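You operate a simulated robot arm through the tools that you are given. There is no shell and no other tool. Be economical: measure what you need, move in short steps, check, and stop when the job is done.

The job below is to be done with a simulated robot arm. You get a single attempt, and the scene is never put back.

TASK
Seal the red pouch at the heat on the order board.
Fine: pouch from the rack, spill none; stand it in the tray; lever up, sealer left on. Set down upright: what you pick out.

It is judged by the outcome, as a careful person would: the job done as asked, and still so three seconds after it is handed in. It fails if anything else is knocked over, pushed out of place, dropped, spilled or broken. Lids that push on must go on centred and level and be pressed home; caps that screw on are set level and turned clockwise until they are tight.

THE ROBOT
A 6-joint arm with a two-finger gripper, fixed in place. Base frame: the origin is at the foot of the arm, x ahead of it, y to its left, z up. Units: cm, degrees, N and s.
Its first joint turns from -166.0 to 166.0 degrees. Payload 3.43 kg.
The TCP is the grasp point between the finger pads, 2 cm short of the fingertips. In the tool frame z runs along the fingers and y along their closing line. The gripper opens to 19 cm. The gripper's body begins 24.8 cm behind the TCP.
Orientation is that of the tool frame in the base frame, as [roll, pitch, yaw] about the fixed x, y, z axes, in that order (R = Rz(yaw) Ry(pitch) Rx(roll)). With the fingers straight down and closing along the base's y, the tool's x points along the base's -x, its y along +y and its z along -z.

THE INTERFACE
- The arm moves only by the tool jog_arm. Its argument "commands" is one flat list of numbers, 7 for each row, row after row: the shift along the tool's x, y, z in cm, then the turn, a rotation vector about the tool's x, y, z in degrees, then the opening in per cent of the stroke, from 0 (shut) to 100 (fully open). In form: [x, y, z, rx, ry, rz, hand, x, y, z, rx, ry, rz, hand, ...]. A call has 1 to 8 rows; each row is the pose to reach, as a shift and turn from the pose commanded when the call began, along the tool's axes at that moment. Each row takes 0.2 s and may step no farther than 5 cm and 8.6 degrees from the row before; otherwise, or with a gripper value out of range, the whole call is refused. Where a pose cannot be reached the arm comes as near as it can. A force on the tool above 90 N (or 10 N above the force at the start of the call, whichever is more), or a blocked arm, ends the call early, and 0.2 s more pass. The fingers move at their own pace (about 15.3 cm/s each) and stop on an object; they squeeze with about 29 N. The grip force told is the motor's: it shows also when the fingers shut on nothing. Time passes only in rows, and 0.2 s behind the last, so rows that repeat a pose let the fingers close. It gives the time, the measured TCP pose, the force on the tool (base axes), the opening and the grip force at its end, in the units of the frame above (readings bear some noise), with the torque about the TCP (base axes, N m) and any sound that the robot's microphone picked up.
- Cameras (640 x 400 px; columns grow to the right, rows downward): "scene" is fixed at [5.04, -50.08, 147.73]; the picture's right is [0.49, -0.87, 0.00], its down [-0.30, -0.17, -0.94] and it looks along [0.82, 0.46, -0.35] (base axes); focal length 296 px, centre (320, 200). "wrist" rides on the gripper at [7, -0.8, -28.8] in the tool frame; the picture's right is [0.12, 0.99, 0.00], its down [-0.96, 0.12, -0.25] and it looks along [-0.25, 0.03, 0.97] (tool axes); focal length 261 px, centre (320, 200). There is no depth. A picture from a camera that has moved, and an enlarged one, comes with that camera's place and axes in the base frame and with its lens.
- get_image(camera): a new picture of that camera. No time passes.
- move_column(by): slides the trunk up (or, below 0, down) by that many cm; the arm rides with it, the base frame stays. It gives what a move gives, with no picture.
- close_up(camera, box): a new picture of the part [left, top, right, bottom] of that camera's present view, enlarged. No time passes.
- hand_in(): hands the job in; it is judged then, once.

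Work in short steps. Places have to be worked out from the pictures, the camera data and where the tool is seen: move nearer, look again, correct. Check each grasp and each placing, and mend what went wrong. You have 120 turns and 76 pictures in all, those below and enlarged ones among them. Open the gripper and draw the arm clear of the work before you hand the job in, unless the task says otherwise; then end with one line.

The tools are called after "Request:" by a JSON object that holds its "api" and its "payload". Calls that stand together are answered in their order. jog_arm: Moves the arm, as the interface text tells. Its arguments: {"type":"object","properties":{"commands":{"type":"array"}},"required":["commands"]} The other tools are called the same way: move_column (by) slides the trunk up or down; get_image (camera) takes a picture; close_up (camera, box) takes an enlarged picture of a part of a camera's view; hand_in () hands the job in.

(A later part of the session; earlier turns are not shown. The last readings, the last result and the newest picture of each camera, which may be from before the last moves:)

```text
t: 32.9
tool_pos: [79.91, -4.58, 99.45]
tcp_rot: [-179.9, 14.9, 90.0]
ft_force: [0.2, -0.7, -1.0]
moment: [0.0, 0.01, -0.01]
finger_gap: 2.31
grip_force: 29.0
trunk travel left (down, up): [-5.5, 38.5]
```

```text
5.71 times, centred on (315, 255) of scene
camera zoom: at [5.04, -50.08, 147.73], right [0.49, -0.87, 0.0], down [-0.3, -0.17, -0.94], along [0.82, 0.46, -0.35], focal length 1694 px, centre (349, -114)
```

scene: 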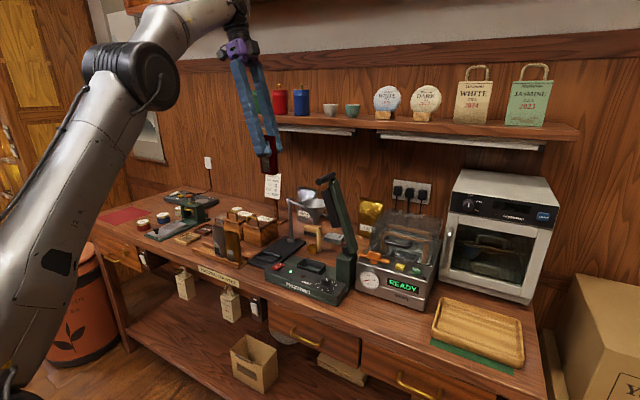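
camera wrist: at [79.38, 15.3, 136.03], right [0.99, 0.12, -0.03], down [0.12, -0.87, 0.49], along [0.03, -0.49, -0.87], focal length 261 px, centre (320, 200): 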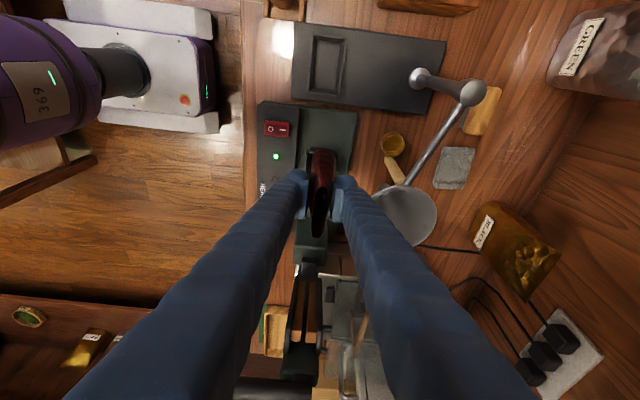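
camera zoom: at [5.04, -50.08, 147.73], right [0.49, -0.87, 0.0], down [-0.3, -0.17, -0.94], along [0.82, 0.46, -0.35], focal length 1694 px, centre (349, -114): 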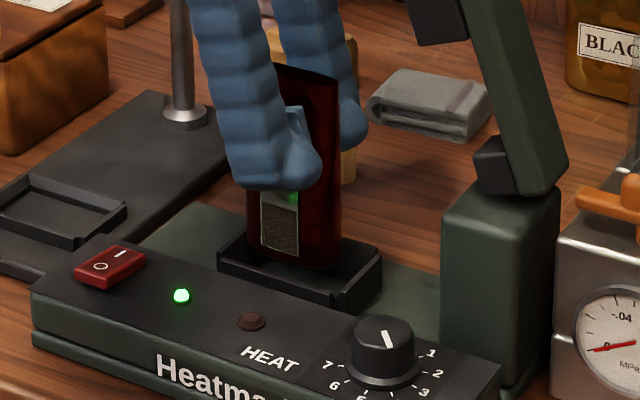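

No contact yet. Continuing down in small steps.

Request:
{"api": "jog_arm", "payload": {"commands": [0.08, 0.05, 0.29, 0, 0, 0, 5, 0.16, 0.05, 0.58, 0, 0, 0, 5, 0.2, 0.05, 0.77, 0, 0, 0, 5]}}

Request:
{"api": "close_up", "payload": {"camera": "scene", "box": [280, 220, 350, 290]}}

Request:
{"api": "close_up", "payload": {"camera": "wrist", "box": [260, 90, 400, 190]}}

```text
t: 33.7
tool_pos: [80.15, -4.64, 98.73]
tcp_rot: [180.0, 14.9, 90.0]
ft_force: [-0.6, 0.3, -0.2]
moment: [0.0, -0.02, 0.02]
finger_gap: 2.3
grip_force: 29.0
trunk travel left (down, up): [-5.5, 38.5]
```

```text
5.71 times, centred on (315, 255) of scene
camera zoom: at [5.04, -50.08, 147.73], right [0.49, -0.87, 0.0], down [-0.3, -0.17, -0.94], along [0.82, 0.46, -0.35], focal length 1694 px, centre (349, -114)
```

zoom: 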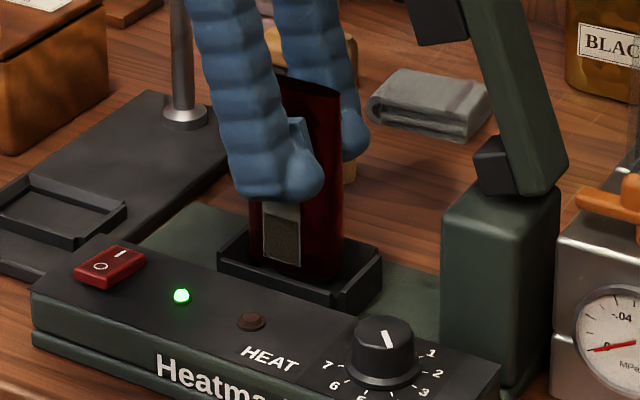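

```text
4.00 times, centred on (330, 140) of wrist
camera zoom: at [79.43, 9.7, 124.75], right [0.99, 0.12, -0.03], down [0.12, -0.87, 0.49], along [0.03, -0.49, -0.87], focal length 1043 px, centre (280, 440)
```

zoom: 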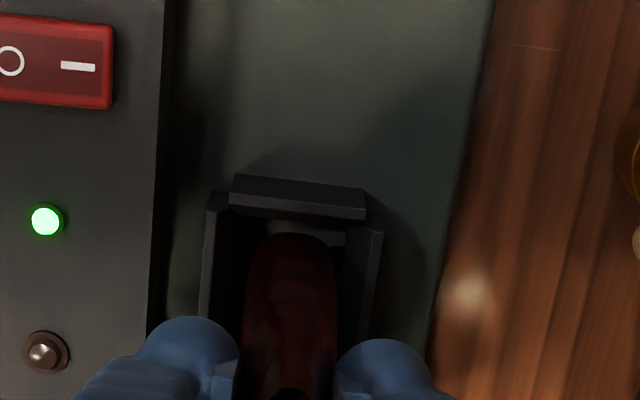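

Going in centred. A few more millimetres to contact.

Request:
{"api": "jog_arm", "payload": {"commands": [0.07, 0, 0.24, 0, 0, 0, 5, 0.13, 0, 0.48, 0, 0, 0, 5, 0.2, 0, 0.73, 0, 0, 0, 5]}}

Request:
{"api": "close_up", "payload": {"camera": "scene", "box": [280, 220, 350, 290]}}

```text
t: 34.5
tool_pos: [80.09, -4.66, 97.9]
tcp_rot: [-179.8, 15.0, 90.0]
ft_force: [-0.1, 0.6, -0.5]
moment: [0.02, 0.02, -0.03]
finger_gap: 2.29
grip_force: 29.1
trunk travel left (down, up): [-5.5, 38.5]
```

```text
5.71 times, centred on (315, 255) of scene
camera zoom: at [5.04, -50.08, 147.73], right [0.49, -0.87, 0.0], down [-0.3, -0.17, -0.94], along [0.82, 0.46, -0.35], focal length 1694 px, centre (349, -114)
```

zoom: 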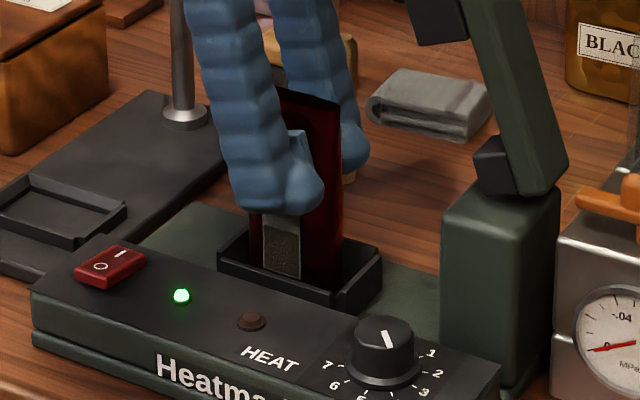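

Still free. Continue.

Request:
{"api": "jog_arm", "payload": {"commands": [0.05, 0, 0.2, 0, 0, 0, 5, 0.1, 0, 0.4, 0, 0, 0, 5, 0.16, 0, 0.6, 0, 0, 0, 5]}}

Request:
{"api": "jog_arm", "payload": {"commands": [0.05, 0, 0.2, 0, 0, 0, 5, 0.1, 0, 0.4, 0, 0, 0, 5]}}

Request:
{"api": "close_up", "payload": {"camera": "scene", "box": [280, 220, 350, 290]}}

```text
t: 35.3
tool_pos: [79.96, -4.62, 97.34]
tcp_rot: [-179.9, 15.1, 90.0]
ft_force: [-0.1, 0.3, -0.5]
moment: [0.02, -0.01, -0.02]
finger_gap: 2.29
grip_force: 28.9
trunk travel left (down, up): [-5.5, 38.5]
```

```text
t: 35.9
tool_pos: [80.04, -4.74, 97.04]
tcp_rot: [179.9, 15.0, 90.0]
ft_force: [0.7, -2.5, 21.7]
moment: [0.05, -0.07, -0.02]
finger_gap: 2.29
grip_force: 28.6
trunk travel left (down, up): [-5.5, 38.5]
```

```text
5.71 times, centred on (315, 255) of scene
camera zoom: at [5.04, -50.08, 147.73], right [0.49, -0.87, 0.0], down [-0.3, -0.17, -0.94], along [0.82, 0.46, -0.35], focal length 1694 px, centre (349, -114)
```

zoom: 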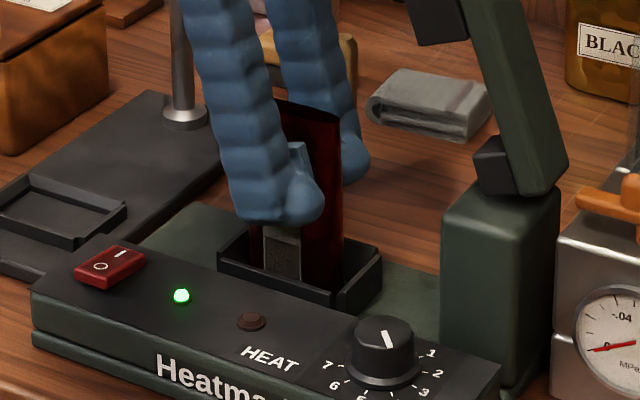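

Contact at 21.7 N: the pouch is seated on the pocket floor. I'll relieve the load and open slowly.

Request:
{"api": "jog_arm", "payload": {"commands": [-0.06, 0, -0.22, 0, 0, 0, 5, -0.06, 0, -0.22, 0, 0, 0, 14, -0.06, 0, -0.22, 0, 0, 0, 19, -0.06, 0, -0.22, 0, 0, 0, 25, -0.06, 0, -0.22, 0, 0, 0, 25]}}

Request:
{"api": "close_up", "payload": {"camera": "scene", "box": [280, 210, 350, 290]}}

Request:
{"api": "close_up", "payload": {"camera": "wrist", "box": [260, 90, 400, 190]}}

```text
t: 37.1
tool_pos: [79.98, -4.6, 97.08]
tcp_rot: [-179.9, 15.0, 90.1]
ft_force: [-5.9, 0.5, -3.8]
moment: [-0.25, -0.57, 0.33]
finger_gap: 4.59
grip_force: 0.0
trunk travel left (down, up): [-5.5, 38.5]
```

```text
5.00 times, centred on (315, 250) of scene
camera zoom: at [5.04, -50.08, 147.73], right [0.49, -0.87, 0.0], down [-0.3, -0.17, -0.94], along [0.82, 0.46, -0.35], focal length 1483 px, centre (345, -50)
```

zoom: 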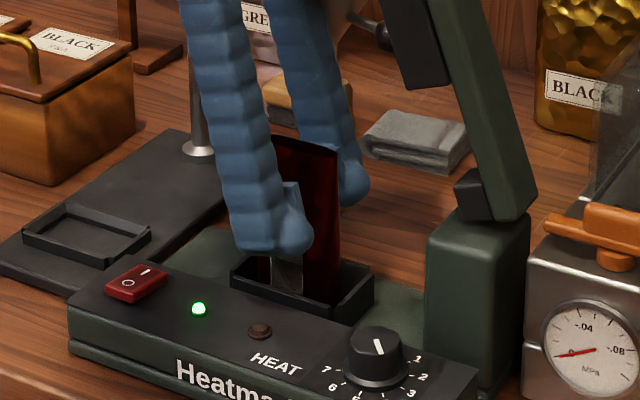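

```text
4.00 times, centred on (330, 140) of wrist
camera zoom: at [79.33, 9.71, 123.15], right [0.99, 0.12, -0.03], down [0.12, -0.87, 0.49], along [0.03, -0.49, -0.87], focal length 1043 px, centre (280, 440)
```

zoom: 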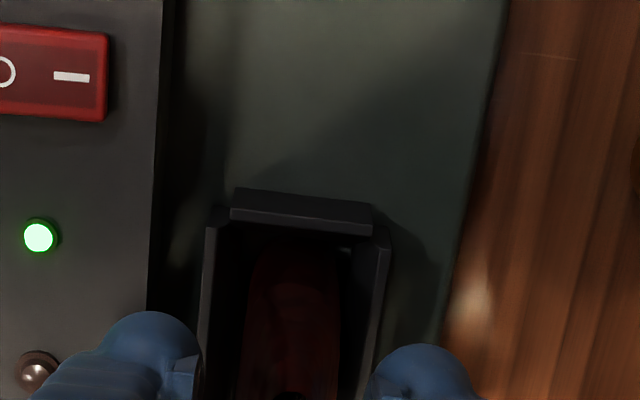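

A small side force fits contact at about (84,0.5,109): the far finger is touching the funnel rim. I'll narrow the opening and shift slightly toward −x to get off it.

Request:
{"api": "jog_arm", "payload": {"commands": [0, 0, 0, 0, 0, 0, 20, 0, -0.4, 0, 0, 0, 0, 20, 0, -0.4, 0, 0, 0, 0, 20]}}

Request:
{"api": "get_image", "payload": {"camera": "wrist"}}

Request:
{"api": "close_up", "payload": {"camera": "scene", "box": [260, 180, 350, 290]}}

```text
t: 37.9
tool_pos: [79.75, -4.49, 97.13]
tcp_rot: [180.0, 15.0, 90.1]
ft_force: [-0.6, -0.5, 0.5]
moment: [0.0, 0.01, -0.02]
finger_gap: 3.8
grip_force: 0.0
trunk travel left (down, up): [-5.5, 38.5]
```

```text
29 pictures are left
camera wrist: at [79.01, 9.7, 123.22], right [0.99, 0.12, -0.03], down [0.12, -0.87, 0.49], along [0.03, -0.49, -0.87], focal length 261 px, centre (320, 200)
```

wrist: 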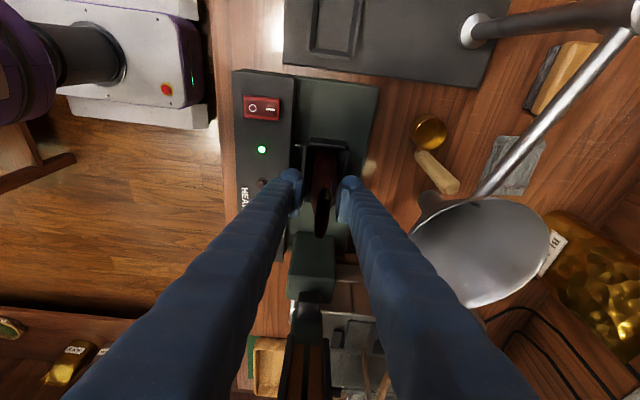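

```text
3.64 times, centred on (305, 235) of scene
camera zoom: at [5.04, -50.08, 147.73], right [0.49, -0.87, 0.0], down [-0.3, -0.17, -0.94], along [0.82, 0.46, -0.35], focal length 1078 px, centre (374, 73)
```

zoom: 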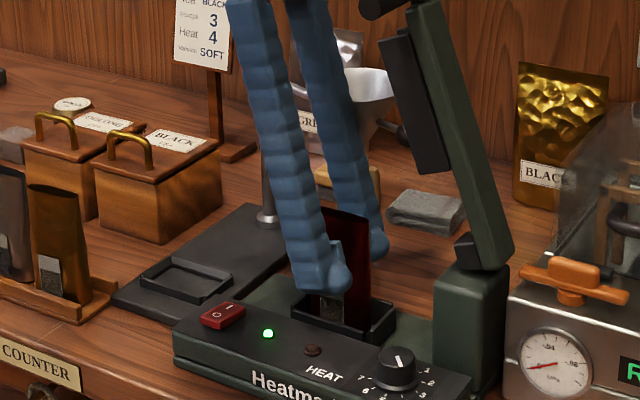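

Contact gone and the pouch stands in the pocket. Rising straight up, then back toward −x.

Request:
{"api": "jog_arm", "payload": {"commands": [-0.26, 0, -0.97, 0, 0, 0, 20, -0.78, 0, -2.9, 0, 0, 0, 20, -1.55, 0, -5.8, 0, 0, 0, 20, -2.6, 0, -9.7, 0, 0, 0, 20, -3.4, -0.5, -12.6, 0, 0, 0, 20]}}

Request:
{"api": "close_up", "payload": {"camera": "scene", "box": [260, 150, 380, 290]}}

```text
t: 39.1
tool_pos: [79.22, -4.55, 110.09]
tcp_rot: [-180.0, 14.9, 89.9]
ft_force: [0.9, 0.5, 0.6]
moment: [0.01, -0.01, -0.04]
finger_gap: 3.81
grip_force: 0.0
trunk travel left (down, up): [-5.5, 38.5]
```

```text
2.86 times, centred on (320, 220) of scene
camera zoom: at [5.04, -50.08, 147.73], right [0.49, -0.87, 0.0], down [-0.3, -0.17, -0.94], along [0.82, 0.46, -0.35], focal length 847 px, centre (320, 143)
```

zoom: 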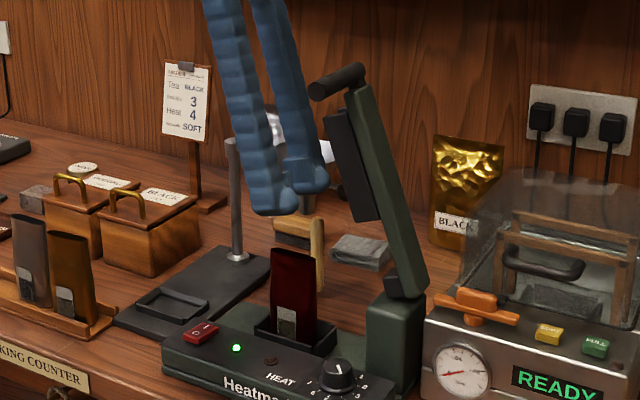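

Pouch is standing upright with the scene intact. Lever hinge ≈ (81,-18.5,101.5), radius ≈ 23.5. I'll withdraw to −x, straighten and yaw so the fingers close along y for gripping the handle.

Request:
{"api": "jog_arm", "payload": {"commands": [-0.5, -2.8, -2, 0, 3, 0, 20, -1.2, -5.6, -5, 0, 6, 0, 20, -2.2, -8.4, -8.5, 0, 9, 0, 20, -3.1, -11.2, -11.5, 0, 12, 0, 20, -3.88, -14, -14.5, 0, 15, 0, 20]}}

Request:
{"api": "jog_arm", "payload": {"commands": [-0.9, -0.4, -0.3, 0, 0, -8, 30, -1.8, -0.8, -0.6, 0, 0, -16, 40, -2.7, -1.2, -0.9, 0, 0, -24, 40, -3.6, -1.6, -1.2, 0, 0, -32, 40, -4.5, -2, -1.5, 0, 0, -40, 40, -5.4, -2.4, -1.8, 0, 0, -48, 40, -6.3, -2.7, -2, 0, 0, -56, 40, -7.1, -3, -2, 0, 0, -64, 40]}}

Request:
{"api": "jog_arm", "payload": {"commands": [0, 0, 0, 0, 0, -6.5, 40, 0, 0, 0, 0, 0, -13, 40, 0, 0, 0, 0, 0, -19.5, 40, 0, 0, 0, 0, 0, -26, 40]}}

Request:
{"api": "jog_arm", "payload": {"commands": [0, 0, 0, 0, -7.5, 0, 40, 0, 0, 0, 0, -15, 0, 40]}}

Request:
{"api": "get_image", "payload": {"camera": "wrist"}}

```text
t: 40.3
tool_pos: [65.04, -4.61, 125.39]
tcp_rot: [180.0, 0.0, 90.0]
ft_force: [0.1, 0.2, -0.2]
moment: [-0.03, -0.05, 0.01]
finger_gap: 3.81
grip_force: 0.0
trunk travel left (down, up): [-5.5, 38.5]
```

```text
t: 42.1
tool_pos: [62.3, -11.7, 127.14]
tcp_rot: [179.9, 0.0, 154.1]
ft_force: [-0.8, 0.2, -0.7]
moment: [-0.01, 0.03, 0.03]
finger_gap: 7.61
grip_force: 0.0
trunk travel left (down, up): [-5.5, 38.5]
```

```text
t: 43.1
tool_pos: [62.23, -11.56, 127.07]
tcp_rot: [180.0, 0.0, -180.0]
ft_force: [-0.2, -0.1, -0.3]
moment: [-0.03, 0.01, -0.01]
finger_gap: 7.62
grip_force: 0.0
trunk travel left (down, up): [-5.5, 38.5]
```

```text
t: 43.7
tool_pos: [62.18, -11.77, 127.25]
tcp_rot: [-180.0, 15.1, -179.9]
ft_force: [-0.5, -0.8, 0.3]
moment: [-0.02, -0.09, -0.01]
finger_gap: 7.58
grip_force: 0.0
trunk travel left (down, up): [-5.5, 38.5]
```

```text
26 pictures are left
camera wrist: at [47.95, -12.52, 153.29], right [-0.12, 0.99, -0.03], down [0.86, 0.12, 0.49], along [0.49, 0.03, -0.87], focal length 261 px, centre (320, 200)
```

wrist: 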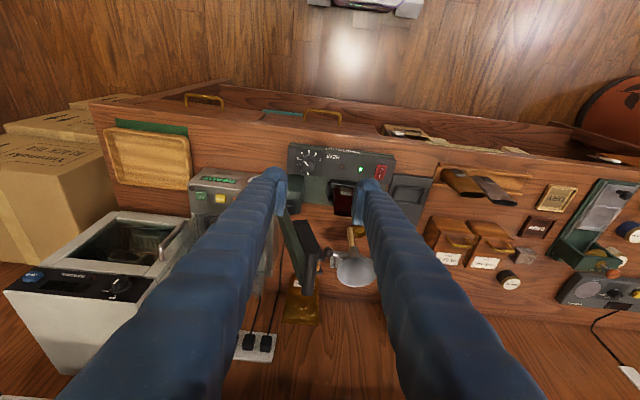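

I'll enlarge the handle to refine its position.

Request:
{"api": "close_up", "payload": {"camera": "wrist", "box": [270, 190, 370, 310]}}

Request:
{"api": "close_up", "payload": {"camera": "scene", "box": [300, 160, 360, 210]}}

```text
3.33 times, centred on (320, 250) of wrist
camera zoom: at [47.95, -12.52, 153.29], right [-0.12, 0.99, -0.03], down [0.86, 0.12, 0.49], along [0.49, 0.03, -0.87], focal length 869 px, centre (320, 33)
```

zoom: 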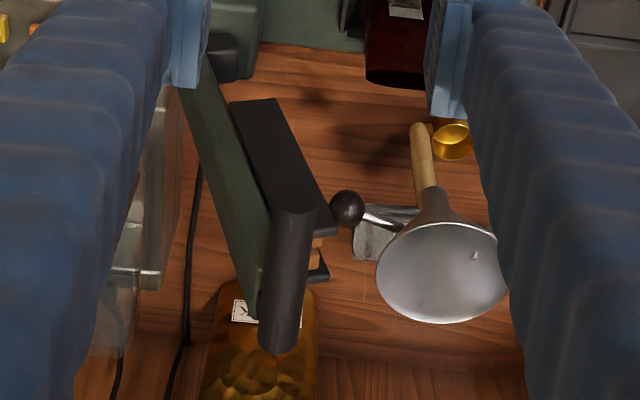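

```text
8.00 times, centred on (330, 185) of scene
camera zoom: at [5.04, -50.08, 147.73], right [0.49, -0.87, 0.0], down [-0.3, -0.17, -0.94], along [0.82, 0.46, -0.35], focal length 2372 px, centre (240, 320)
```

zoom: 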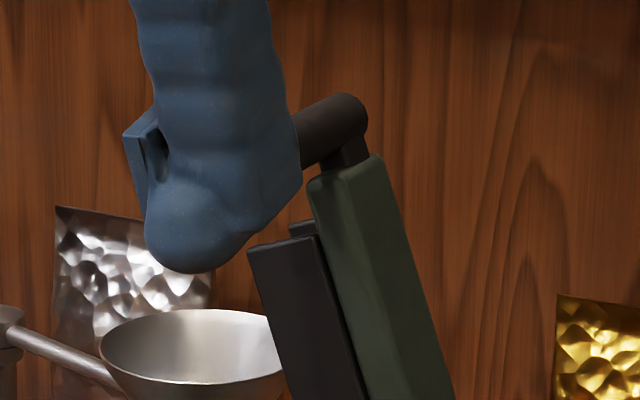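

Handle confirmed: x 73.2–82.3 at y≈-11.6, z≈123.9. Sliding in with the fingers astride it.

Request:
{"api": "jog_arm", "payload": {"commands": [-3, 0.02, 1.4, 0, 0, 0, 40, -6.1, 0.05, 2.9, 0, 0, 0, 40, -9.2, 0.08, 4.3, 0, 0, 0, 40, -12.2, 0.1, 5.76, 0, 0, 0, 40]}}

Request:
{"api": "close_up", "payload": {"camera": "wrist", "box": [240, 100, 400, 230]}}

Request:
{"api": "close_up", "payload": {"camera": "scene", "box": [290, 140, 370, 220]}}

```text
t: 44.7
tool_pos: [75.46, -11.55, 124.54]
tcp_rot: [180.0, 14.9, -180.0]
ft_force: [0.0, 0.2, -1.2]
moment: [0.0, 0.0, -0.01]
finger_gap: 7.63
grip_force: 0.0
trunk travel left (down, up): [-5.5, 38.5]
```

```text
3.08 times, centred on (320, 165) of wrist
camera zoom: at [61.36, -12.34, 150.66], right [-0.12, 0.99, -0.03], down [0.87, 0.12, 0.49], along [0.49, 0.03, -0.87], focal length 802 px, centre (320, 308)
```

zoom: 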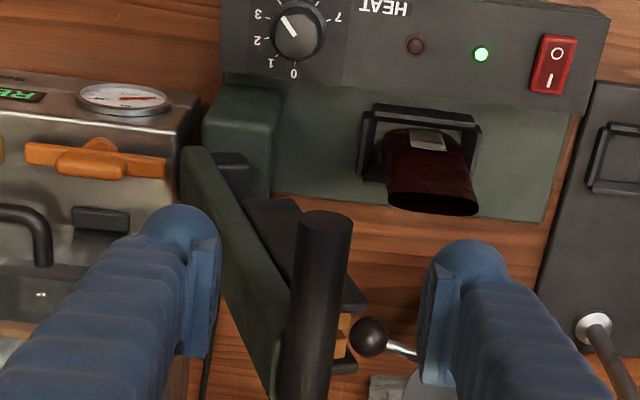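

```text
5.00 times, centred on (330, 180) of scene
camera zoom: at [5.04, -50.08, 147.73], right [0.49, -0.87, 0.0], down [-0.3, -0.17, -0.94], along [0.82, 0.46, -0.35], focal length 1483 px, centre (270, 300)
```

zoom: 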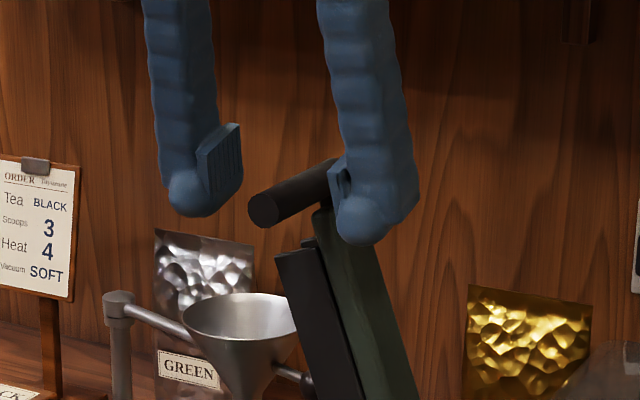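

Handle is centred between the pads. Gripping it.

Request:
{"api": "jog_arm", "payload": {"commands": [0.08, 0, 0.3, 0, 0, 0, 25, 0.08, 0, 0.3, 0, 0, 0, 5, 0.08, 0, 0.3, 0, 0, 0, 5, 0.08, 0, 0.3, 0, 0, 0, 5]}}

```text
t: 45.7
tool_pos: [75.57, -11.51, 124.21]
tcp_rot: [180.0, 14.9, -180.0]
ft_force: [5.6, -2.2, -7.0]
moment: [0.01, -0.06, -0.06]
finger_gap: 1.85
grip_force: 45.2
trunk travel left (down, up): [-5.5, 38.5]
```

Gripped (1.85 cm). I'll swing it down along the arc, 20° first, to check the hinge estimate by the forces.

Request:
{"api": "jog_arm", "payload": {"commands": [0.18, 1.94, 0.67, 0, 0, 0, 5, 0.4, 3.8, 1.51, 0, 0, 0, 5, 0.67, 5.58, 2.49, 0, 0, 0, 5, 0.97, 7.27, 3.62, 0, 0, 0, 5]}}

Request:
{"api": "close_up", "payload": {"camera": "scene", "box": [270, 140, 390, 300]}}

```text
t: 46.7
tool_pos: [75.46, -4.47, 120.38]
tcp_rot: [-180.0, 14.7, 179.9]
ft_force: [-3.6, -14.2, -17.9]
moment: [0.04, 1.27, -0.09]
finger_gap: 1.76
grip_force: 44.9
trunk travel left (down, up): [-5.5, 38.5]
```

```text
2.50 times, centred on (330, 220) of scene
camera zoom: at [5.04, -50.08, 147.73], right [0.49, -0.87, 0.0], down [-0.3, -0.17, -0.94], along [0.82, 0.46, -0.35], focal length 741 px, centre (295, 150)
```

zoom: 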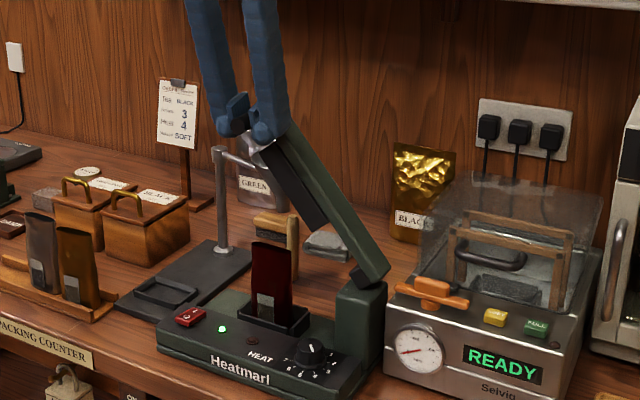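

Lever follows; the force is radially inward (~23 N), so the true radius is a bit smaller. Continuing with R≈23.

Request:
{"api": "jog_arm", "payload": {"commands": [0.45, 1.21, 1.68, 0, 0, 0, 5, 0.82, 2.63, 3.04, 0, 0, 0, 5, 1.21, 3.93, 4.52, 0, 0, 0, 5, 1.64, 5.08, 6.1, 0, 0, 0, 5]}}

Request:
{"api": "close_up", "payload": {"camera": "wrist", "box": [240, 100, 400, 230]}}

```text
t: 47.7
tool_pos: [75.5, 1.01, 114.34]
tcp_rot: [179.9, 15.1, -179.8]
ft_force: [2.4, 11.0, 7.0]
moment: [-0.05, 0.6, 0.01]
finger_gap: 1.55
grip_force: 44.8
trunk travel left (down, up): [-5.5, 38.5]
```

```text
3.08 times, centred on (320, 165) of wrist
camera zoom: at [61.3, 0.13, 140.4], right [-0.12, 0.99, -0.03], down [0.86, 0.12, 0.49], along [0.49, 0.03, -0.87], focal length 802 px, centre (320, 308)
```

zoom: 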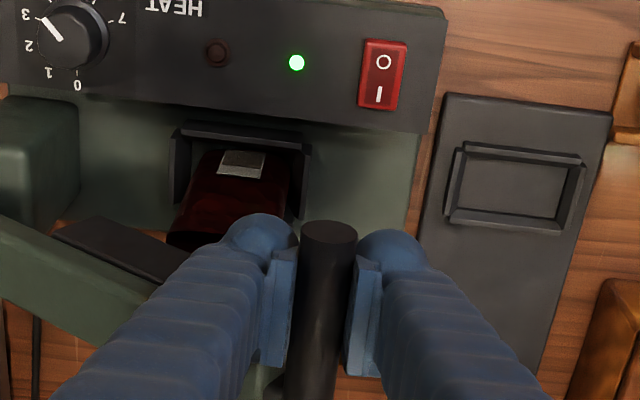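

The gap is shrinking, so the handle may be slipping in the pads. Checking from the side.

Request:
{"api": "close_up", "payload": {"camera": "scene", "box": [265, 180, 345, 260]}}

```text
5.00 times, centred on (305, 220) of scene
camera zoom: at [5.04, -50.08, 147.73], right [0.49, -0.87, 0.0], down [-0.3, -0.17, -0.94], along [0.82, 0.46, -0.35], focal length 1483 px, centre (395, 100)
```

zoom: 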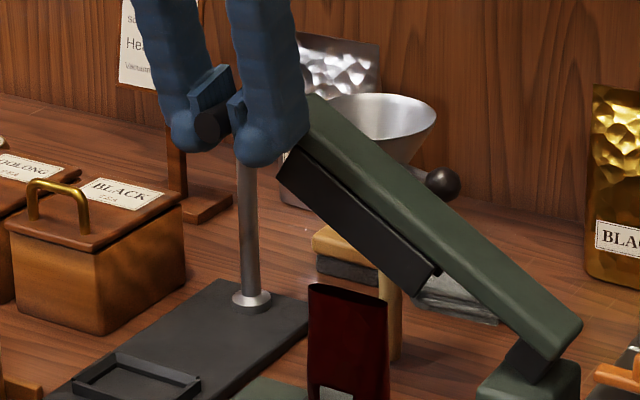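

The handle has slid toward the fingertips. I'll open slightly (still caging it), shift 1.1 cm toward −x to stay off the jaw, lower 1 cm and re-grip.

Request:
{"api": "jog_arm", "payload": {"commands": [0, 0, 0, 0, 0, 0, 20, 1.06, 0, -0.28, 0, 0, 0, 20, 1.35, 0, 0.78, 0, 0, 0, 20, 1.35, 0, 0.78, 0, 0, 0, 5, 1.35, 0, 0.78, 0, 0, 0, 5]}}

Request:
{"api": "close_up", "payload": {"camera": "scene", "box": [265, 180, 345, 260]}}

```text
t: 48.9
tool_pos: [74.35, 0.84, 113.13]
tcp_rot: [-180.0, 15.0, -180.0]
ft_force: [5.4, 2.9, 1.4]
moment: [-0.1, -0.47, -0.01]
finger_gap: 1.46
grip_force: 44.9
trunk travel left (down, up): [-5.5, 38.5]
```

```text
5.00 times, centred on (305, 220) of scene
camera zoom: at [5.04, -50.08, 147.73], right [0.49, -0.87, 0.0], down [-0.3, -0.17, -0.94], along [0.82, 0.46, -0.35], focal length 1483 px, centre (395, 100)
```

zoom: 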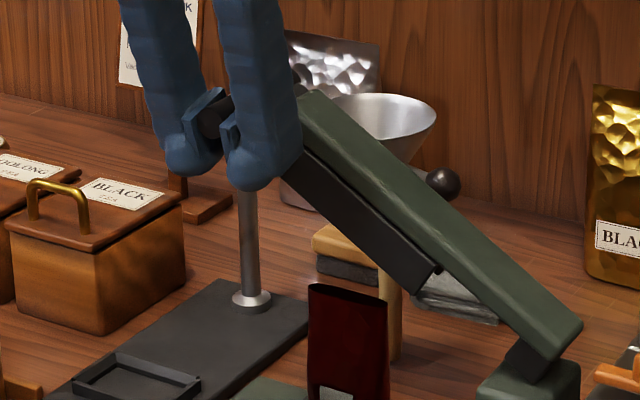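

Projection shows the handle at z≈115, having ridden up between the pads, and the lever holds its position by itself. I'll switch to pushing from above: open, rise over the handle, close the fingers.

Request:
{"api": "jog_arm", "payload": {"commands": [0, 0, 0, 0, 0, 0, 25, -0.5, 0, -1.9, 0, 0, 0, 25, -1.2, 0, -4.5, 0, 0, 0, 25, -1.9, 0, -7.1, 0, 0, 0, 25, -1.9, 0, -7.1, 0, 0, 0, 2, -1.9, 0, -7.1, 0, 0, 0, 2]}}

Request:
{"api": "close_up", "payload": {"camera": "scene", "box": [265, 170, 365, 270]}}

```text
t: 50.3
tool_pos: [74.38, 0.67, 120.5]
tcp_rot: [179.9, 15.0, -180.0]
ft_force: [0.3, 0.2, -0.6]
moment: [0.02, 0.0, 0.02]
finger_gap: 0.36
grip_force: 0.1
trunk travel left (down, up): [-5.5, 38.5]
```

```text
4.00 times, centred on (315, 220) of scene
camera zoom: at [5.04, -50.08, 147.73], right [0.49, -0.87, 0.0], down [-0.3, -0.17, -0.94], along [0.82, 0.46, -0.35], focal length 1186 px, centre (340, 120)
```

zoom: 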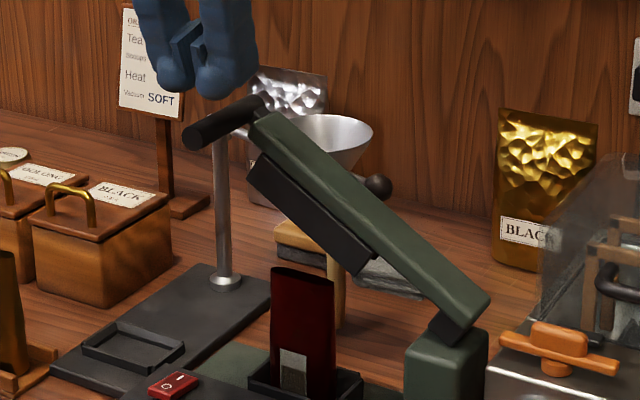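

Handle is at (y 0.8, z 115) and holding. I'll push down along the arc with closed fingertips to about 15°.

Request:
{"api": "jog_arm", "payload": {"commands": [-0.93, 0.2, 2.32, 0, 0, 0, 0, -0.41, 1.25, 4.25, 0, 0, 0, 0, 0.05, 2.2, 5.99, 0, 0, 0, 0, 0.54, 3.0, 7.83, 0, 0, 0, 0, 1.06, 3.6, 9.76, 0, 0, 0, 0]}}

Request:
{"api": "close_up", "payload": {"camera": "scene", "box": [255, 190, 365, 300]}}

```text
t: 51.5
tool_pos: [75.93, 4.43, 110.93]
tcp_rot: [180.0, 14.9, 179.9]
ft_force: [-0.8, -0.4, 0.1]
moment: [0.0, 0.0, 0.0]
finger_gap: 0.0
grip_force: 29.0
trunk travel left (down, up): [-5.5, 38.5]
```

```text
3.64 times, centred on (310, 245) of scene
camera zoom: at [5.04, -50.08, 147.73], right [0.49, -0.87, 0.0], down [-0.3, -0.17, -0.94], along [0.82, 0.46, -0.35], focal length 1078 px, centre (356, 36)
```

zoom: 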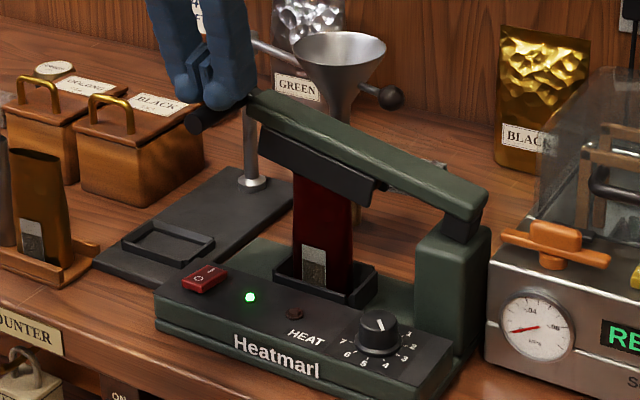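

No resistance yet, with the jaw just above the pouch. Continuing in 1 cm steps.

Request:
{"api": "jog_arm", "payload": {"commands": [0.26, 0.2, 0.97, 0, 0, 0, 0, 0.52, 0.4, 1.93, 0, 0, 0, 0]}}

Request:
{"api": "close_up", "payload": {"camera": "scene", "box": [255, 190, 365, 300]}}

```text
t: 52.1
tool_pos: [75.91, 4.83, 108.87]
tcp_rot: [180.0, 15.0, -180.0]
ft_force: [0.5, 0.9, 0.9]
moment: [0.0, 0.0, 0.0]
finger_gap: 0.03
grip_force: 28.9
trunk travel left (down, up): [-5.5, 38.5]
```

```text
3.64 times, centred on (310, 245) of scene
camera zoom: at [5.04, -50.08, 147.73], right [0.49, -0.87, 0.0], down [-0.3, -0.17, -0.94], along [0.82, 0.46, -0.35], focal length 1078 px, centre (356, 36)
```

zoom: 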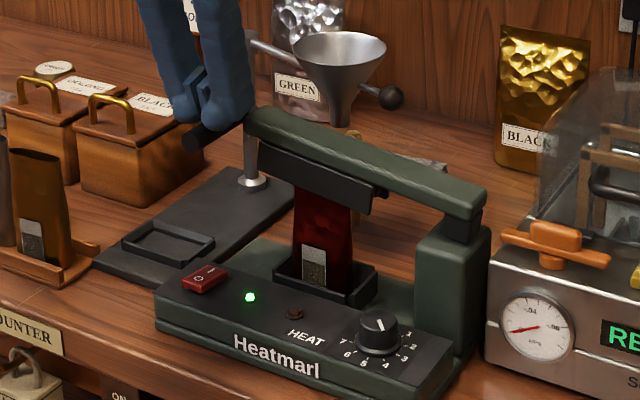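

Jaw is now over the pouch's mouth. A bit further to the stop.

Request:
{"api": "jog_arm", "payload": {"commands": [0.13, 0.05, 0.48, 0, 0, 0, 0, 0.26, 0.1, 0.97, 0, 0, 0, 0]}}

Request:
{"api": "jog_arm", "payload": {"commands": [0.13, 0.05, 0.48, 0, 0, 0, 0, 0.26, 0.1, 0.97, 0, 0, 0, 0]}}

Request:
{"api": "close_up", "payload": {"camera": "scene", "box": [255, 190, 365, 300]}}

```text
t: 52.7
tool_pos: [75.99, 4.88, 107.77]
tcp_rot: [-179.9, 15.0, -180.0]
ft_force: [0.7, 0.7, 0.7]
moment: [0.01, 0.0, 0.03]
finger_gap: 0.01
grip_force: 28.9
trunk travel left (down, up): [-5.5, 38.5]
```

```text
t: 53.3
tool_pos: [75.98, 4.99, 106.86]
tcp_rot: [179.9, 15.0, -180.0]
ft_force: [-0.5, -0.5, -0.2]
moment: [-0.01, -0.02, 0.04]
finger_gap: 0.0
grip_force: 28.9
trunk travel left (down, up): [-5.5, 38.5]
```

```text
3.64 times, centred on (310, 245) of scene
camera zoom: at [5.04, -50.08, 147.73], right [0.49, -0.87, 0.0], down [-0.3, -0.17, -0.94], along [0.82, 0.46, -0.35], focal length 1078 px, centre (356, 36)
```

zoom: 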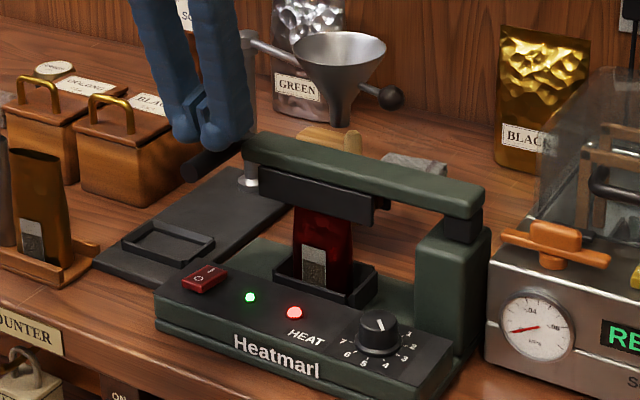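

The red lamp is on, so sealing is under way. Holding still and listening.

Request:
{"api": "jog_arm", "payload": {"commands": [0, 0, 0, 0, 0, 0, 0, 0, 0, 0, 0, 0, 0, 0, 0, 0, 0, 0, 0, 0, 0, 0, 0, 0, 0, 0, 0, 0, 0, 0, 0, 0, 0, 0, 0, 0, 0, 0, 0, 0, 0, 0, 0, 0, 0, 0, 0, 0, 0, 0, 0, 0, 0, 0, 0, 0]}}

Request:
{"api": "close_up", "payload": {"camera": "scene", "box": [275, 220, 345, 290]}}

```text
t: 55.1
tool_pos: [75.89, 4.93, 106.88]
tcp_rot: [179.8, 15.0, -180.0]
ft_force: [0.2, 1.3, 0.6]
moment: [-0.03, 0.04, 0.01]
finger_gap: 0.0
grip_force: 28.8
trunk travel left (down, up): [-5.5, 38.5]
```

```text
5.71 times, centred on (310, 255) of scene
camera zoom: at [5.04, -50.08, 147.73], right [0.49, -0.87, 0.0], down [-0.3, -0.17, -0.94], along [0.82, 0.46, -0.35], focal length 1694 px, centre (377, -114)
```

zoom: 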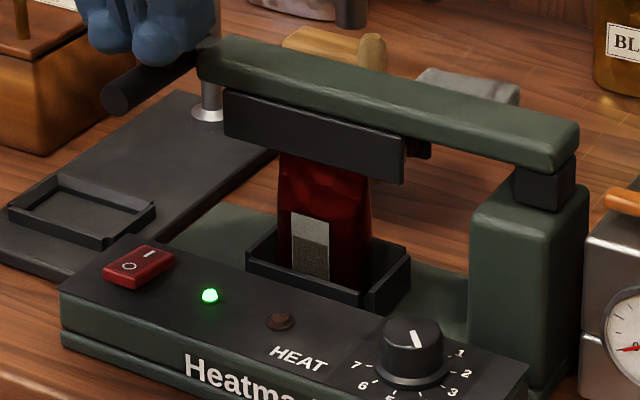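

The lamp has gone off: the sealing cycle is complete with the lever fully down. Hinge refit: (-18.5,101.1), R≈23.8, handle now at (5.2,102.8). I'll grip it to raise the lever.

Request:
{"api": "jog_arm", "payload": {"commands": [1.09, 0.15, -1.33, 0, 0, 0, 10, 1.09, 0.3, -1.33, 0, 0, 0, 22, 1.74, 0.3, 1.09, 0, 0, 0, 22, 2.44, 0.3, 3.7, 0, 0, 0, 22, 2.44, 0.3, 3.7, 0, 0, 0, 5, 2.44, 0.3, 3.7, 0, 0, 0, 5]}}

Request:
{"api": "close_up", "payload": {"camera": "scene", "box": [255, 190, 365, 300]}}

```text
t: 56.5
tool_pos: [74.53, 5.01, 102.83]
tcp_rot: [-180.0, 15.0, 179.9]
ft_force: [0.4, -22.4, -1.1]
moment: [-0.09, -0.19, -0.31]
finger_gap: 1.74
grip_force: 45.2
trunk travel left (down, up): [-5.5, 38.5]
```

```text
3.64 times, centred on (310, 245) of scene
camera zoom: at [5.04, -50.08, 147.73], right [0.49, -0.87, 0.0], down [-0.3, -0.17, -0.94], along [0.82, 0.46, -0.35], focal length 1078 px, centre (356, 36)
```

zoom: 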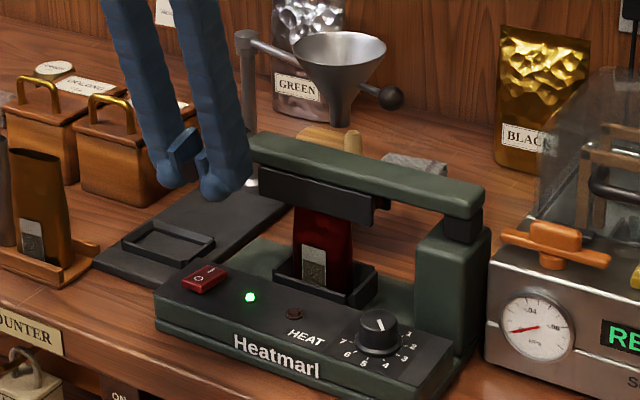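

Gripped. Raising along the arc (slightly smaller radius to cancel the 22 N side load).

Request:
{"api": "jog_arm", "payload": {"commands": [-0.53, -0.48, -1.96, 0, 0, 0, 5, -1.04, -0.89, -3.89, 0, 0, 0, 5, -1.55, -1.47, -5.79, 0, 0, 0, 5, -2.04, -2.21, -7.62, 0, 0, 0, 5]}}

Request:
{"api": "close_up", "payload": {"camera": "scene", "box": [255, 180, 365, 290]}}

```text
t: 57.5
tool_pos: [74.43, 2.99, 110.64]
tcp_rot: [179.9, 14.9, -180.0]
ft_force: [-6.9, -7.7, -3.9]
moment: [0.21, -0.76, -0.26]
finger_gap: 1.56
grip_force: 44.9
trunk travel left (down, up): [-5.5, 38.5]
```

```text
3.64 times, centred on (310, 235) of scene
camera zoom: at [5.04, -50.08, 147.73], right [0.49, -0.87, 0.0], down [-0.3, -0.17, -0.94], along [0.82, 0.46, -0.35], focal length 1078 px, centre (356, 73)
```

zoom: 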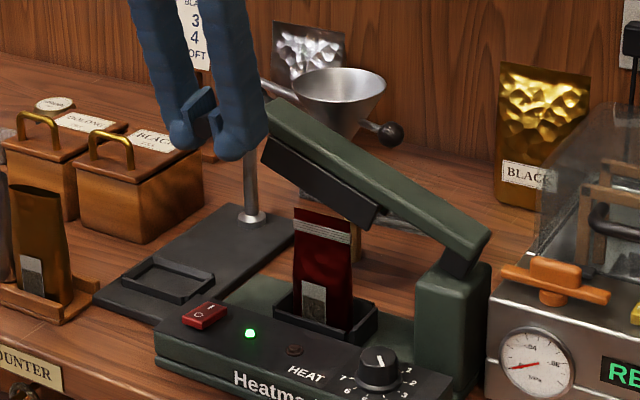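

The pouch now shows a seal band. Continuing to raise the lever.

Request:
{"api": "jog_arm", "payload": {"commands": [-0.47, -0.91, -1.76, 0, 0, 0, 5, -0.92, -1.98, -3.44, 0, 0, 0, 5, -1.35, -3.19, -5.03, 0, 0, 0, 5, -1.74, -4.55, -6.5, 0, 0, 0, 5, -2.11, -6.03, -7.86, 0, 0, 0, 5, -2.44, -7.63, -9.09, 0, 0, 0, 5]}}

Request:
{"api": "jog_arm", "payload": {"commands": [-0.29, -1.7, -1.09, 0, 0, 0, 5, -0.54, -3.49, -2.03, 0, 0, 0, 5, -0.74, -5.35, -2.75, 0, 0, 0, 5]}}

Request:
{"api": "close_up", "payload": {"camera": "scene", "box": [270, 140, 390, 290]}}

```text
t: 58.9
tool_pos: [74.46, -4.67, 120.02]
tcp_rot: [-179.9, 15.1, 180.0]
ft_force: [-2.4, -3.4, -4.9]
moment: [-0.01, -1.36, -0.17]
finger_gap: 1.54
grip_force: 44.6
trunk travel left (down, up): [-5.5, 38.5]
```

```text
t: 59.7
tool_pos: [74.59, -9.88, 122.86]
tcp_rot: [180.0, 15.0, 180.0]
ft_force: [0.3, 0.6, 1.7]
moment: [0.05, -0.51, -0.14]
finger_gap: 1.52
grip_force: 45.3
trunk travel left (down, up): [-5.5, 38.5]
```

```text
2.67 times, centred on (330, 215) of scene
camera zoom: at [5.04, -50.08, 147.73], right [0.49, -0.87, 0.0], down [-0.3, -0.17, -0.94], along [0.82, 0.46, -0.35], focal length 791 px, centre (293, 160)
```

zoom: 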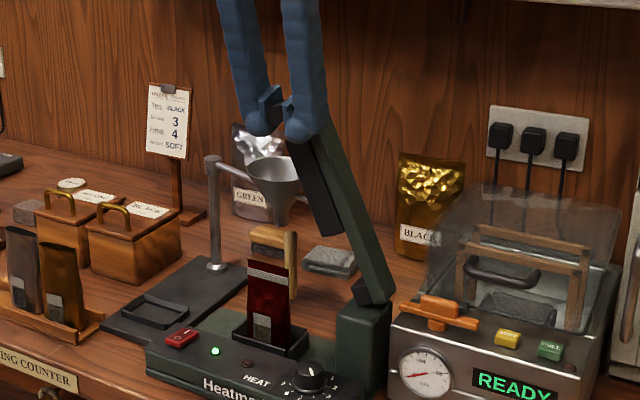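

Nearly up (~69°). Pushing the last few degrees to the original stop.

Request:
{"api": "jog_arm", "payload": {"commands": [-0.08, -0.9, -0.3, 0, 0, 0, 5, -0.14, -1.7, -0.53, 0, 0, 0, 5, -0.16, -2.1, -0.6, 0, 0, 0, 5]}}

```text
t: 60.5
tool_pos: [74.51, -11.8, 123.4]
tcp_rot: [179.8, 14.9, -180.0]
ft_force: [0.7, 24.4, -0.8]
moment: [0.01, -0.64, 0.0]
finger_gap: 1.52
grip_force: 44.7
trunk travel left (down, up): [-5.5, 38.5]
```

The lever is at its upper stop (24 N reaction). Releasing and backing off toward −x.

Request:
{"api": "jog_arm", "payload": {"commands": [0, 0.2, 0, 0, 0, 0, 20, 0, 0.2, 0, 0, 0, 0, 35, 4, 0.2, -2, 0, 0, 0, 35, 7.7, 0.2, -4, 0, 0, 0, 35, 11.3, 0.2, -6.1, 0, 0, 0, 35]}}

Request:
{"api": "jog_arm", "payload": {"commands": [0, 0, 0, 0, 7.5, 0, 22, 0, 0, 0, 0, 15, 0, 22]}}

Request:
{"api": "jog_arm", "payload": {"commands": [0, 0.8, 0, 0, 0, 8, 22, 0, 1.6, 0, 0, 0, 16, 22, 0, 2.4, 0, 0, 0, 24, 22, 0, 3.2, 0, 0, 0, 32, 22, 0, 4, 0, 0, 0, 40, 22, 0, 5, 0, 0, 0, 48, 22, 0, 6, 0, 0, 0, 56, 22, 0, 7, 0, 0, 0, 64, 22]}}

Request:
{"api": "jog_arm", "payload": {"commands": [0, 0, 0, 0, 0, 6.5, 22, 0, 0, 0, 0, 0, 13, 22, 0, 0, 0, 0, 0, 19.5, 22, 0, 0, 0, 0, 0, 26, 22]}}

Request:
{"api": "get_image", "payload": {"camera": "scene"}}

```text
t: 61.7
tool_pos: [61.95, -11.73, 126.72]
tcp_rot: [180.0, 14.9, 180.0]
ft_force: [0.3, 0.1, -0.2]
moment: [0.0, 0.04, 0.0]
finger_gap: 6.64
grip_force: 0.1
trunk travel left (down, up): [-5.5, 38.5]
```

```text
t: 62.3
tool_pos: [61.99, -11.93, 126.25]
tcp_rot: [-180.0, -0.2, -180.0]
ft_force: [0.0, 0.5, 0.2]
moment: [0.01, 0.03, -0.01]
finger_gap: 4.19
grip_force: 0.1
trunk travel left (down, up): [-5.5, 38.5]
```

```text
t: 64.1
tool_pos: [62.12, -4.84, 126.61]
tcp_rot: [-179.9, 0.0, 115.8]
ft_force: [-0.6, -0.6, 0.3]
moment: [0.01, 0.01, 0.02]
finger_gap: 4.21
grip_force: 0.1
trunk travel left (down, up): [-5.5, 38.5]
```

```text
t: 65.1
tool_pos: [62.01, -4.85, 126.36]
tcp_rot: [180.0, -0.1, 89.9]
ft_force: [0.2, -0.5, 0.5]
moment: [-0.01, -0.01, 0.0]
finger_gap: 4.19
grip_force: 0.1
trunk travel left (down, up): [-5.5, 38.5]
```

```text
9 pictures are left
```

scene: 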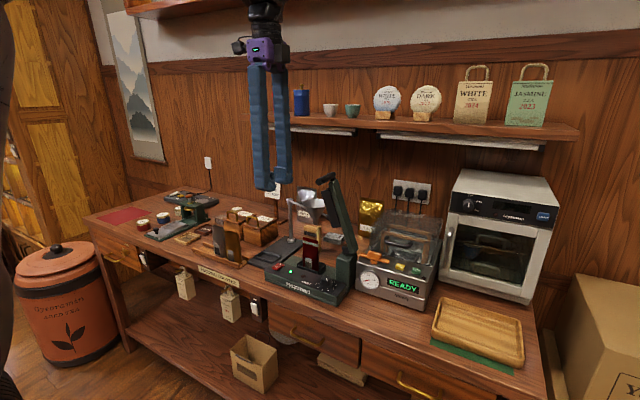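

State is good: lever up, pouch sealed, dial at 4, lamp green. Now going back above the pouch, tilted 15° as before, with a narrow opening to stay off the funnel.

Request:
{"api": "jog_arm", "payload": {"commands": [0.05, 2.95, 2.7, 0, -2.5, 0, 22, 0.1, 5.9, 5.4, 0, -5, 0, 22, 0.15, 8.85, 8.2, 0, -7.5, 0, 22, 0.2, 11.8, 10.9, 0, -10, 0, 22, 0.25, 14.75, 13.6, 0, -12.5, 0, 22, 0.25, 17.7, 16.3, 0, -15, 0, 22]}}

Request:
{"api": "close_up", "payload": {"camera": "wrist", "box": [260, 110, 400, 230]}}

```text
t: 66.5
tool_pos: [79.59, -4.66, 109.82]
tcp_rot: [-179.9, 15.0, 90.0]
ft_force: [0.2, -0.9, -1.0]
moment: [0.04, 0.04, -0.05]
finger_gap: 4.18
grip_force: 0.1
trunk travel left (down, up): [-5.5, 38.5]
```

```text
3.33 times, centred on (330, 170) of wrist
camera zoom: at [78.94, 9.64, 135.9], right [0.99, 0.12, -0.03], down [0.12, -0.87, 0.49], along [0.03, -0.49, -0.87], focal length 869 px, centre (287, 300)
```

zoom: 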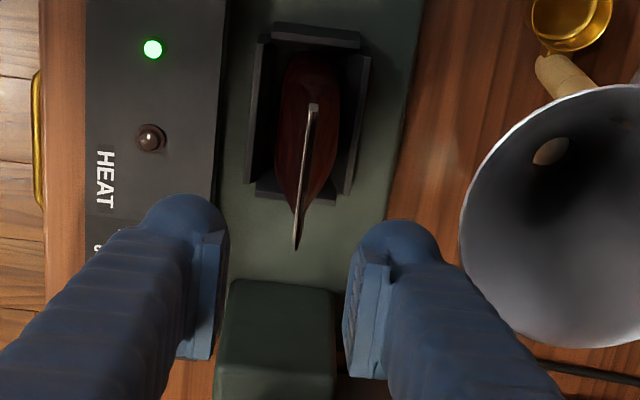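

The pouch mouth is sealed flat, centred at x≈80.1, y≈-4.2. Descending to grip height.

Request:
{"api": "jog_arm", "payload": {"commands": [0.85, 0.3, 3, 0, 0, 0, 22, 1.7, 0.3, 6, 0, 0, 0, 22, 2.6, 0.3, 9.1, 0, 0, 0, 22, 3.45, 0.3, 12.1, 0, 0, 0, 22]}}

Request:
{"api": "jog_arm", "payload": {"commands": [0, 0.1, 0, 0, 0, 0, 14, 0, 0.2, 0, 0, 0, 0, 8, 0, 0.2, 0, 0, 0, 0, 3, 0, 0.2, 0, 0, 0, 0, 3]}}

```text
t: 67.5
tool_pos: [79.94, -4.59, 97.21]
tcp_rot: [180.0, 15.0, 89.9]
ft_force: [-1.4, 1.2, -0.2]
moment: [0.0, -0.01, -0.03]
finger_gap: 4.17
grip_force: 0.1
trunk travel left (down, up): [-5.5, 38.5]
```

```text
t: 68.5
tool_pos: [80.19, -4.52, 97.47]
tcp_rot: [-179.9, 15.1, 90.0]
ft_force: [-0.5, 0.5, -0.5]
moment: [0.02, -0.01, -0.02]
finger_gap: 2.21
grip_force: 29.0
trunk travel left (down, up): [-5.5, 38.5]
```

Pouch gripped (2.21 cm). Lifting straight out of the pocket.

Request:
{"api": "jog_arm", "payload": {"commands": [-0.13, 0, -0.48, 0, 0, 0, 3, -0.45, 0, -1.6, 0, 0, 0, 3, -1, 0, -3.7, 0, 0, 0, 3, -1.6, 0, -6.0, 0, 0, 0, 3, -2.3, 0, -8.5, 0, 0, 0, 3, -3.0, 0, -11.2, 0, 0, 0, 3, -3.37, 0, -12.56, 0, 0, 0, 3]}}

Request:
{"api": "jog_arm", "payload": {"commands": [0, -1, 0, 0, 0, 0, 3, 0, -3.5, 0, 0, 0, 0, 3, 0, -6.5, 0, 0, 0, 0, 3, 0, -9.5, 0, 0, 0, 0, 3, 0, -12.5, 0, 0, 0, 0, 3, 0, -15.5, 0, 0, 0, 0, 3, 0, -18, 0, 0, 0, 0, 3, 0, -19, 0, 0, 0, 0, 3]}}

Request:
{"api": "get_image", "payload": {"camera": "scene"}}

```text
t: 70.1
tool_pos: [80.26, -4.47, 110.62]
tcp_rot: [-179.9, 15.0, 90.0]
ft_force: [-0.4, -0.4, 0.1]
moment: [0.01, 0.0, -0.03]
finger_gap: 2.23
grip_force: 29.8
trunk travel left (down, up): [-5.5, 38.5]
```

```text
t: 71.9
tool_pos: [61.08, -4.41, 110.56]
tcp_rot: [179.9, 15.0, 90.0]
ft_force: [0.2, 0.8, -0.2]
moment: [-0.03, -0.03, -0.01]
finger_gap: 2.24
grip_force: 28.6
trunk travel left (down, up): [-5.5, 38.5]
```

```text
7 pictures are left
```

scene: 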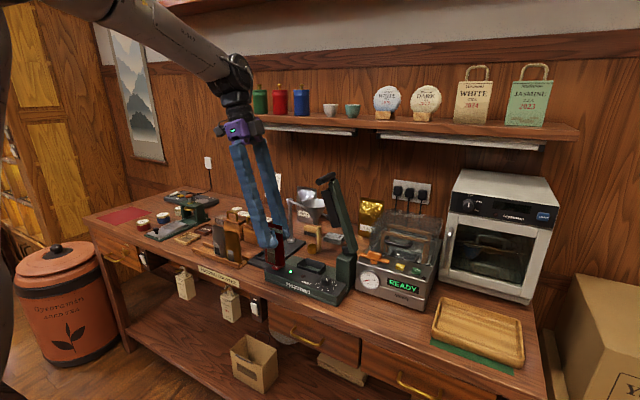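

Carrying the pouch in front of the bench toward the wooden tray (≈ x 71–88, y −46…−67).

Request:
{"api": "jog_arm", "payload": {"commands": [-0.97, 0, 0.26, 0, 0, 0, 3, -3.38, 0, 0.91, 0, 0, 0, 3, -6.28, 0, 1.68, 0, 0, 0, 3, -9.18, 0, 2.46, 0, 0, 0, 3, -12.1, 0, 3.24, 0, 0, 0, 3, -15, 0, 4.01, 0, 0, 0, 3, -17.9, 0, 4.79, 0, 0, 0, 3, -20.8, 0, 5.57, 0, 0, 0, 3]}}

Request:
{"api": "jog_arm", "payload": {"commands": [-2.9, 0, 0.78, 0, 0, 0, 3, -6.0, 0, 1.61, 0, 0, 0, 3, -9.2, 0, 2.46, 0, 0, 0, 3, -12.4, 0, 3.32, 0, 0, 0, 3, -15.6, 0, 4.18, 0, 0, 0, 3, -18.8, 0, 5.03, 0, 0, 0, 3, -22, 0, 5.9, 0, 0, 0, 3, -25.5, 0, 6.84, 0, 0, 0, 3]}}

Request:
{"api": "jog_arm", "payload": {"commands": [0, 1.5, 0, 0, 0, 0, 3, 0, 4, 0, 0, 0, 0, 3, 0, 6.5, 0, 0, 0, 0, 3, 0, 9, 0, 0, 0, 0, 3]}}

Request:
{"api": "get_image", "payload": {"camera": "wrist"}}

```text
t: 73.7
tool_pos: [61.22, -25.93, 110.7]
tcp_rot: [-179.9, 15.0, 90.0]
ft_force: [0.2, 0.7, -0.9]
moment: [-0.05, -0.01, 0.0]
finger_gap: 2.2
grip_force: 28.7
trunk travel left (down, up): [-5.5, 38.5]
```

```text
t: 75.5
tool_pos: [61.25, -52.37, 110.6]
tcp_rot: [-179.9, 15.0, 90.1]
ft_force: [-0.4, 0.5, -0.2]
moment: [-0.08, 0.0, 0.02]
finger_gap: 2.19
grip_force: 29.0
trunk travel left (down, up): [-5.5, 38.5]
```

```text
t: 76.5
tool_pos: [70.34, -52.54, 110.39]
tcp_rot: [-179.9, 15.0, 90.0]
ft_force: [0.4, -0.6, -0.4]
moment: [0.0, 0.06, 0.0]
finger_gap: 2.19
grip_force: 28.9
trunk travel left (down, up): [-5.5, 38.5]
```

```text
6 pictures are left
camera wrist: at [69.68, -38.14, 136.51], right [0.99, 0.12, -0.03], down [0.12, -0.87, 0.49], along [0.03, -0.49, -0.87], focal length 261 px, centre (320, 200)
```

wrist: 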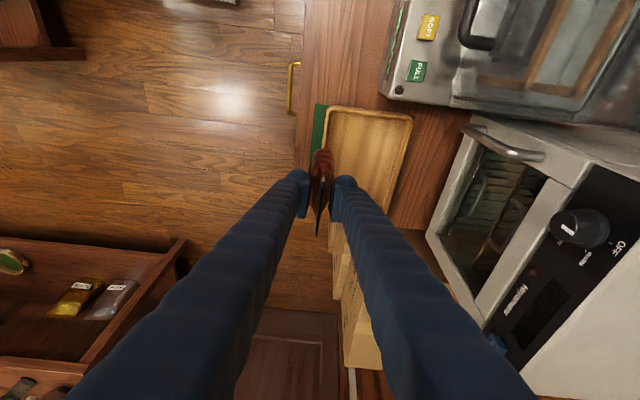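

Tray spans x 70.5–85.7 and y below −46. Moving over (77.5,−52.5), then down to z≈100.

Request:
{"api": "jog_arm", "payload": {"commands": [0, 1.8, 0, 0, 0, 0, 3, 0, 4.3, 0, 0, 0, 0, 3, 0, 7.0, 0, 0, 0, 0, 3, 0.6, 7.1, 2.2, 0, 0, 0, 3, 1.3, 7.1, 4.9, 0, 0, 0, 3, 2.0, 7.1, 7.5, 0, 0, 0, 3, 2.6, 7.1, 9.7, 0, 0, 0, 3]}}

Request:
{"api": "close_up", "payload": {"camera": "scene", "box": [420, 240, 540, 380]}}

```text
t: 78.1
tool_pos: [77.3, -52.1, 100.41]
tcp_rot: [-179.9, 15.1, 90.0]
ft_force: [0.0, 0.4, -0.3]
moment: [0.0, -0.04, -0.02]
finger_gap: 2.2
grip_force: 29.5
trunk travel left (down, up): [-5.5, 38.5]
```

```text
2.86 times, centred on (480, 310) of scene
camera zoom: at [5.04, -50.08, 147.73], right [0.49, -0.87, 0.0], down [-0.3, -0.17, -0.94], along [0.82, 0.46, -0.35], focal length 847 px, centre (-137, -114)
```

zoom: 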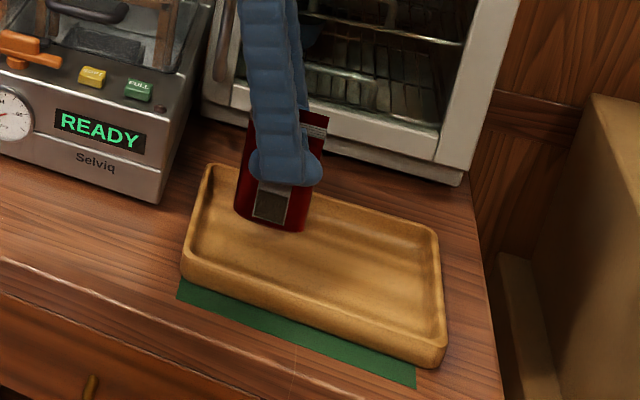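

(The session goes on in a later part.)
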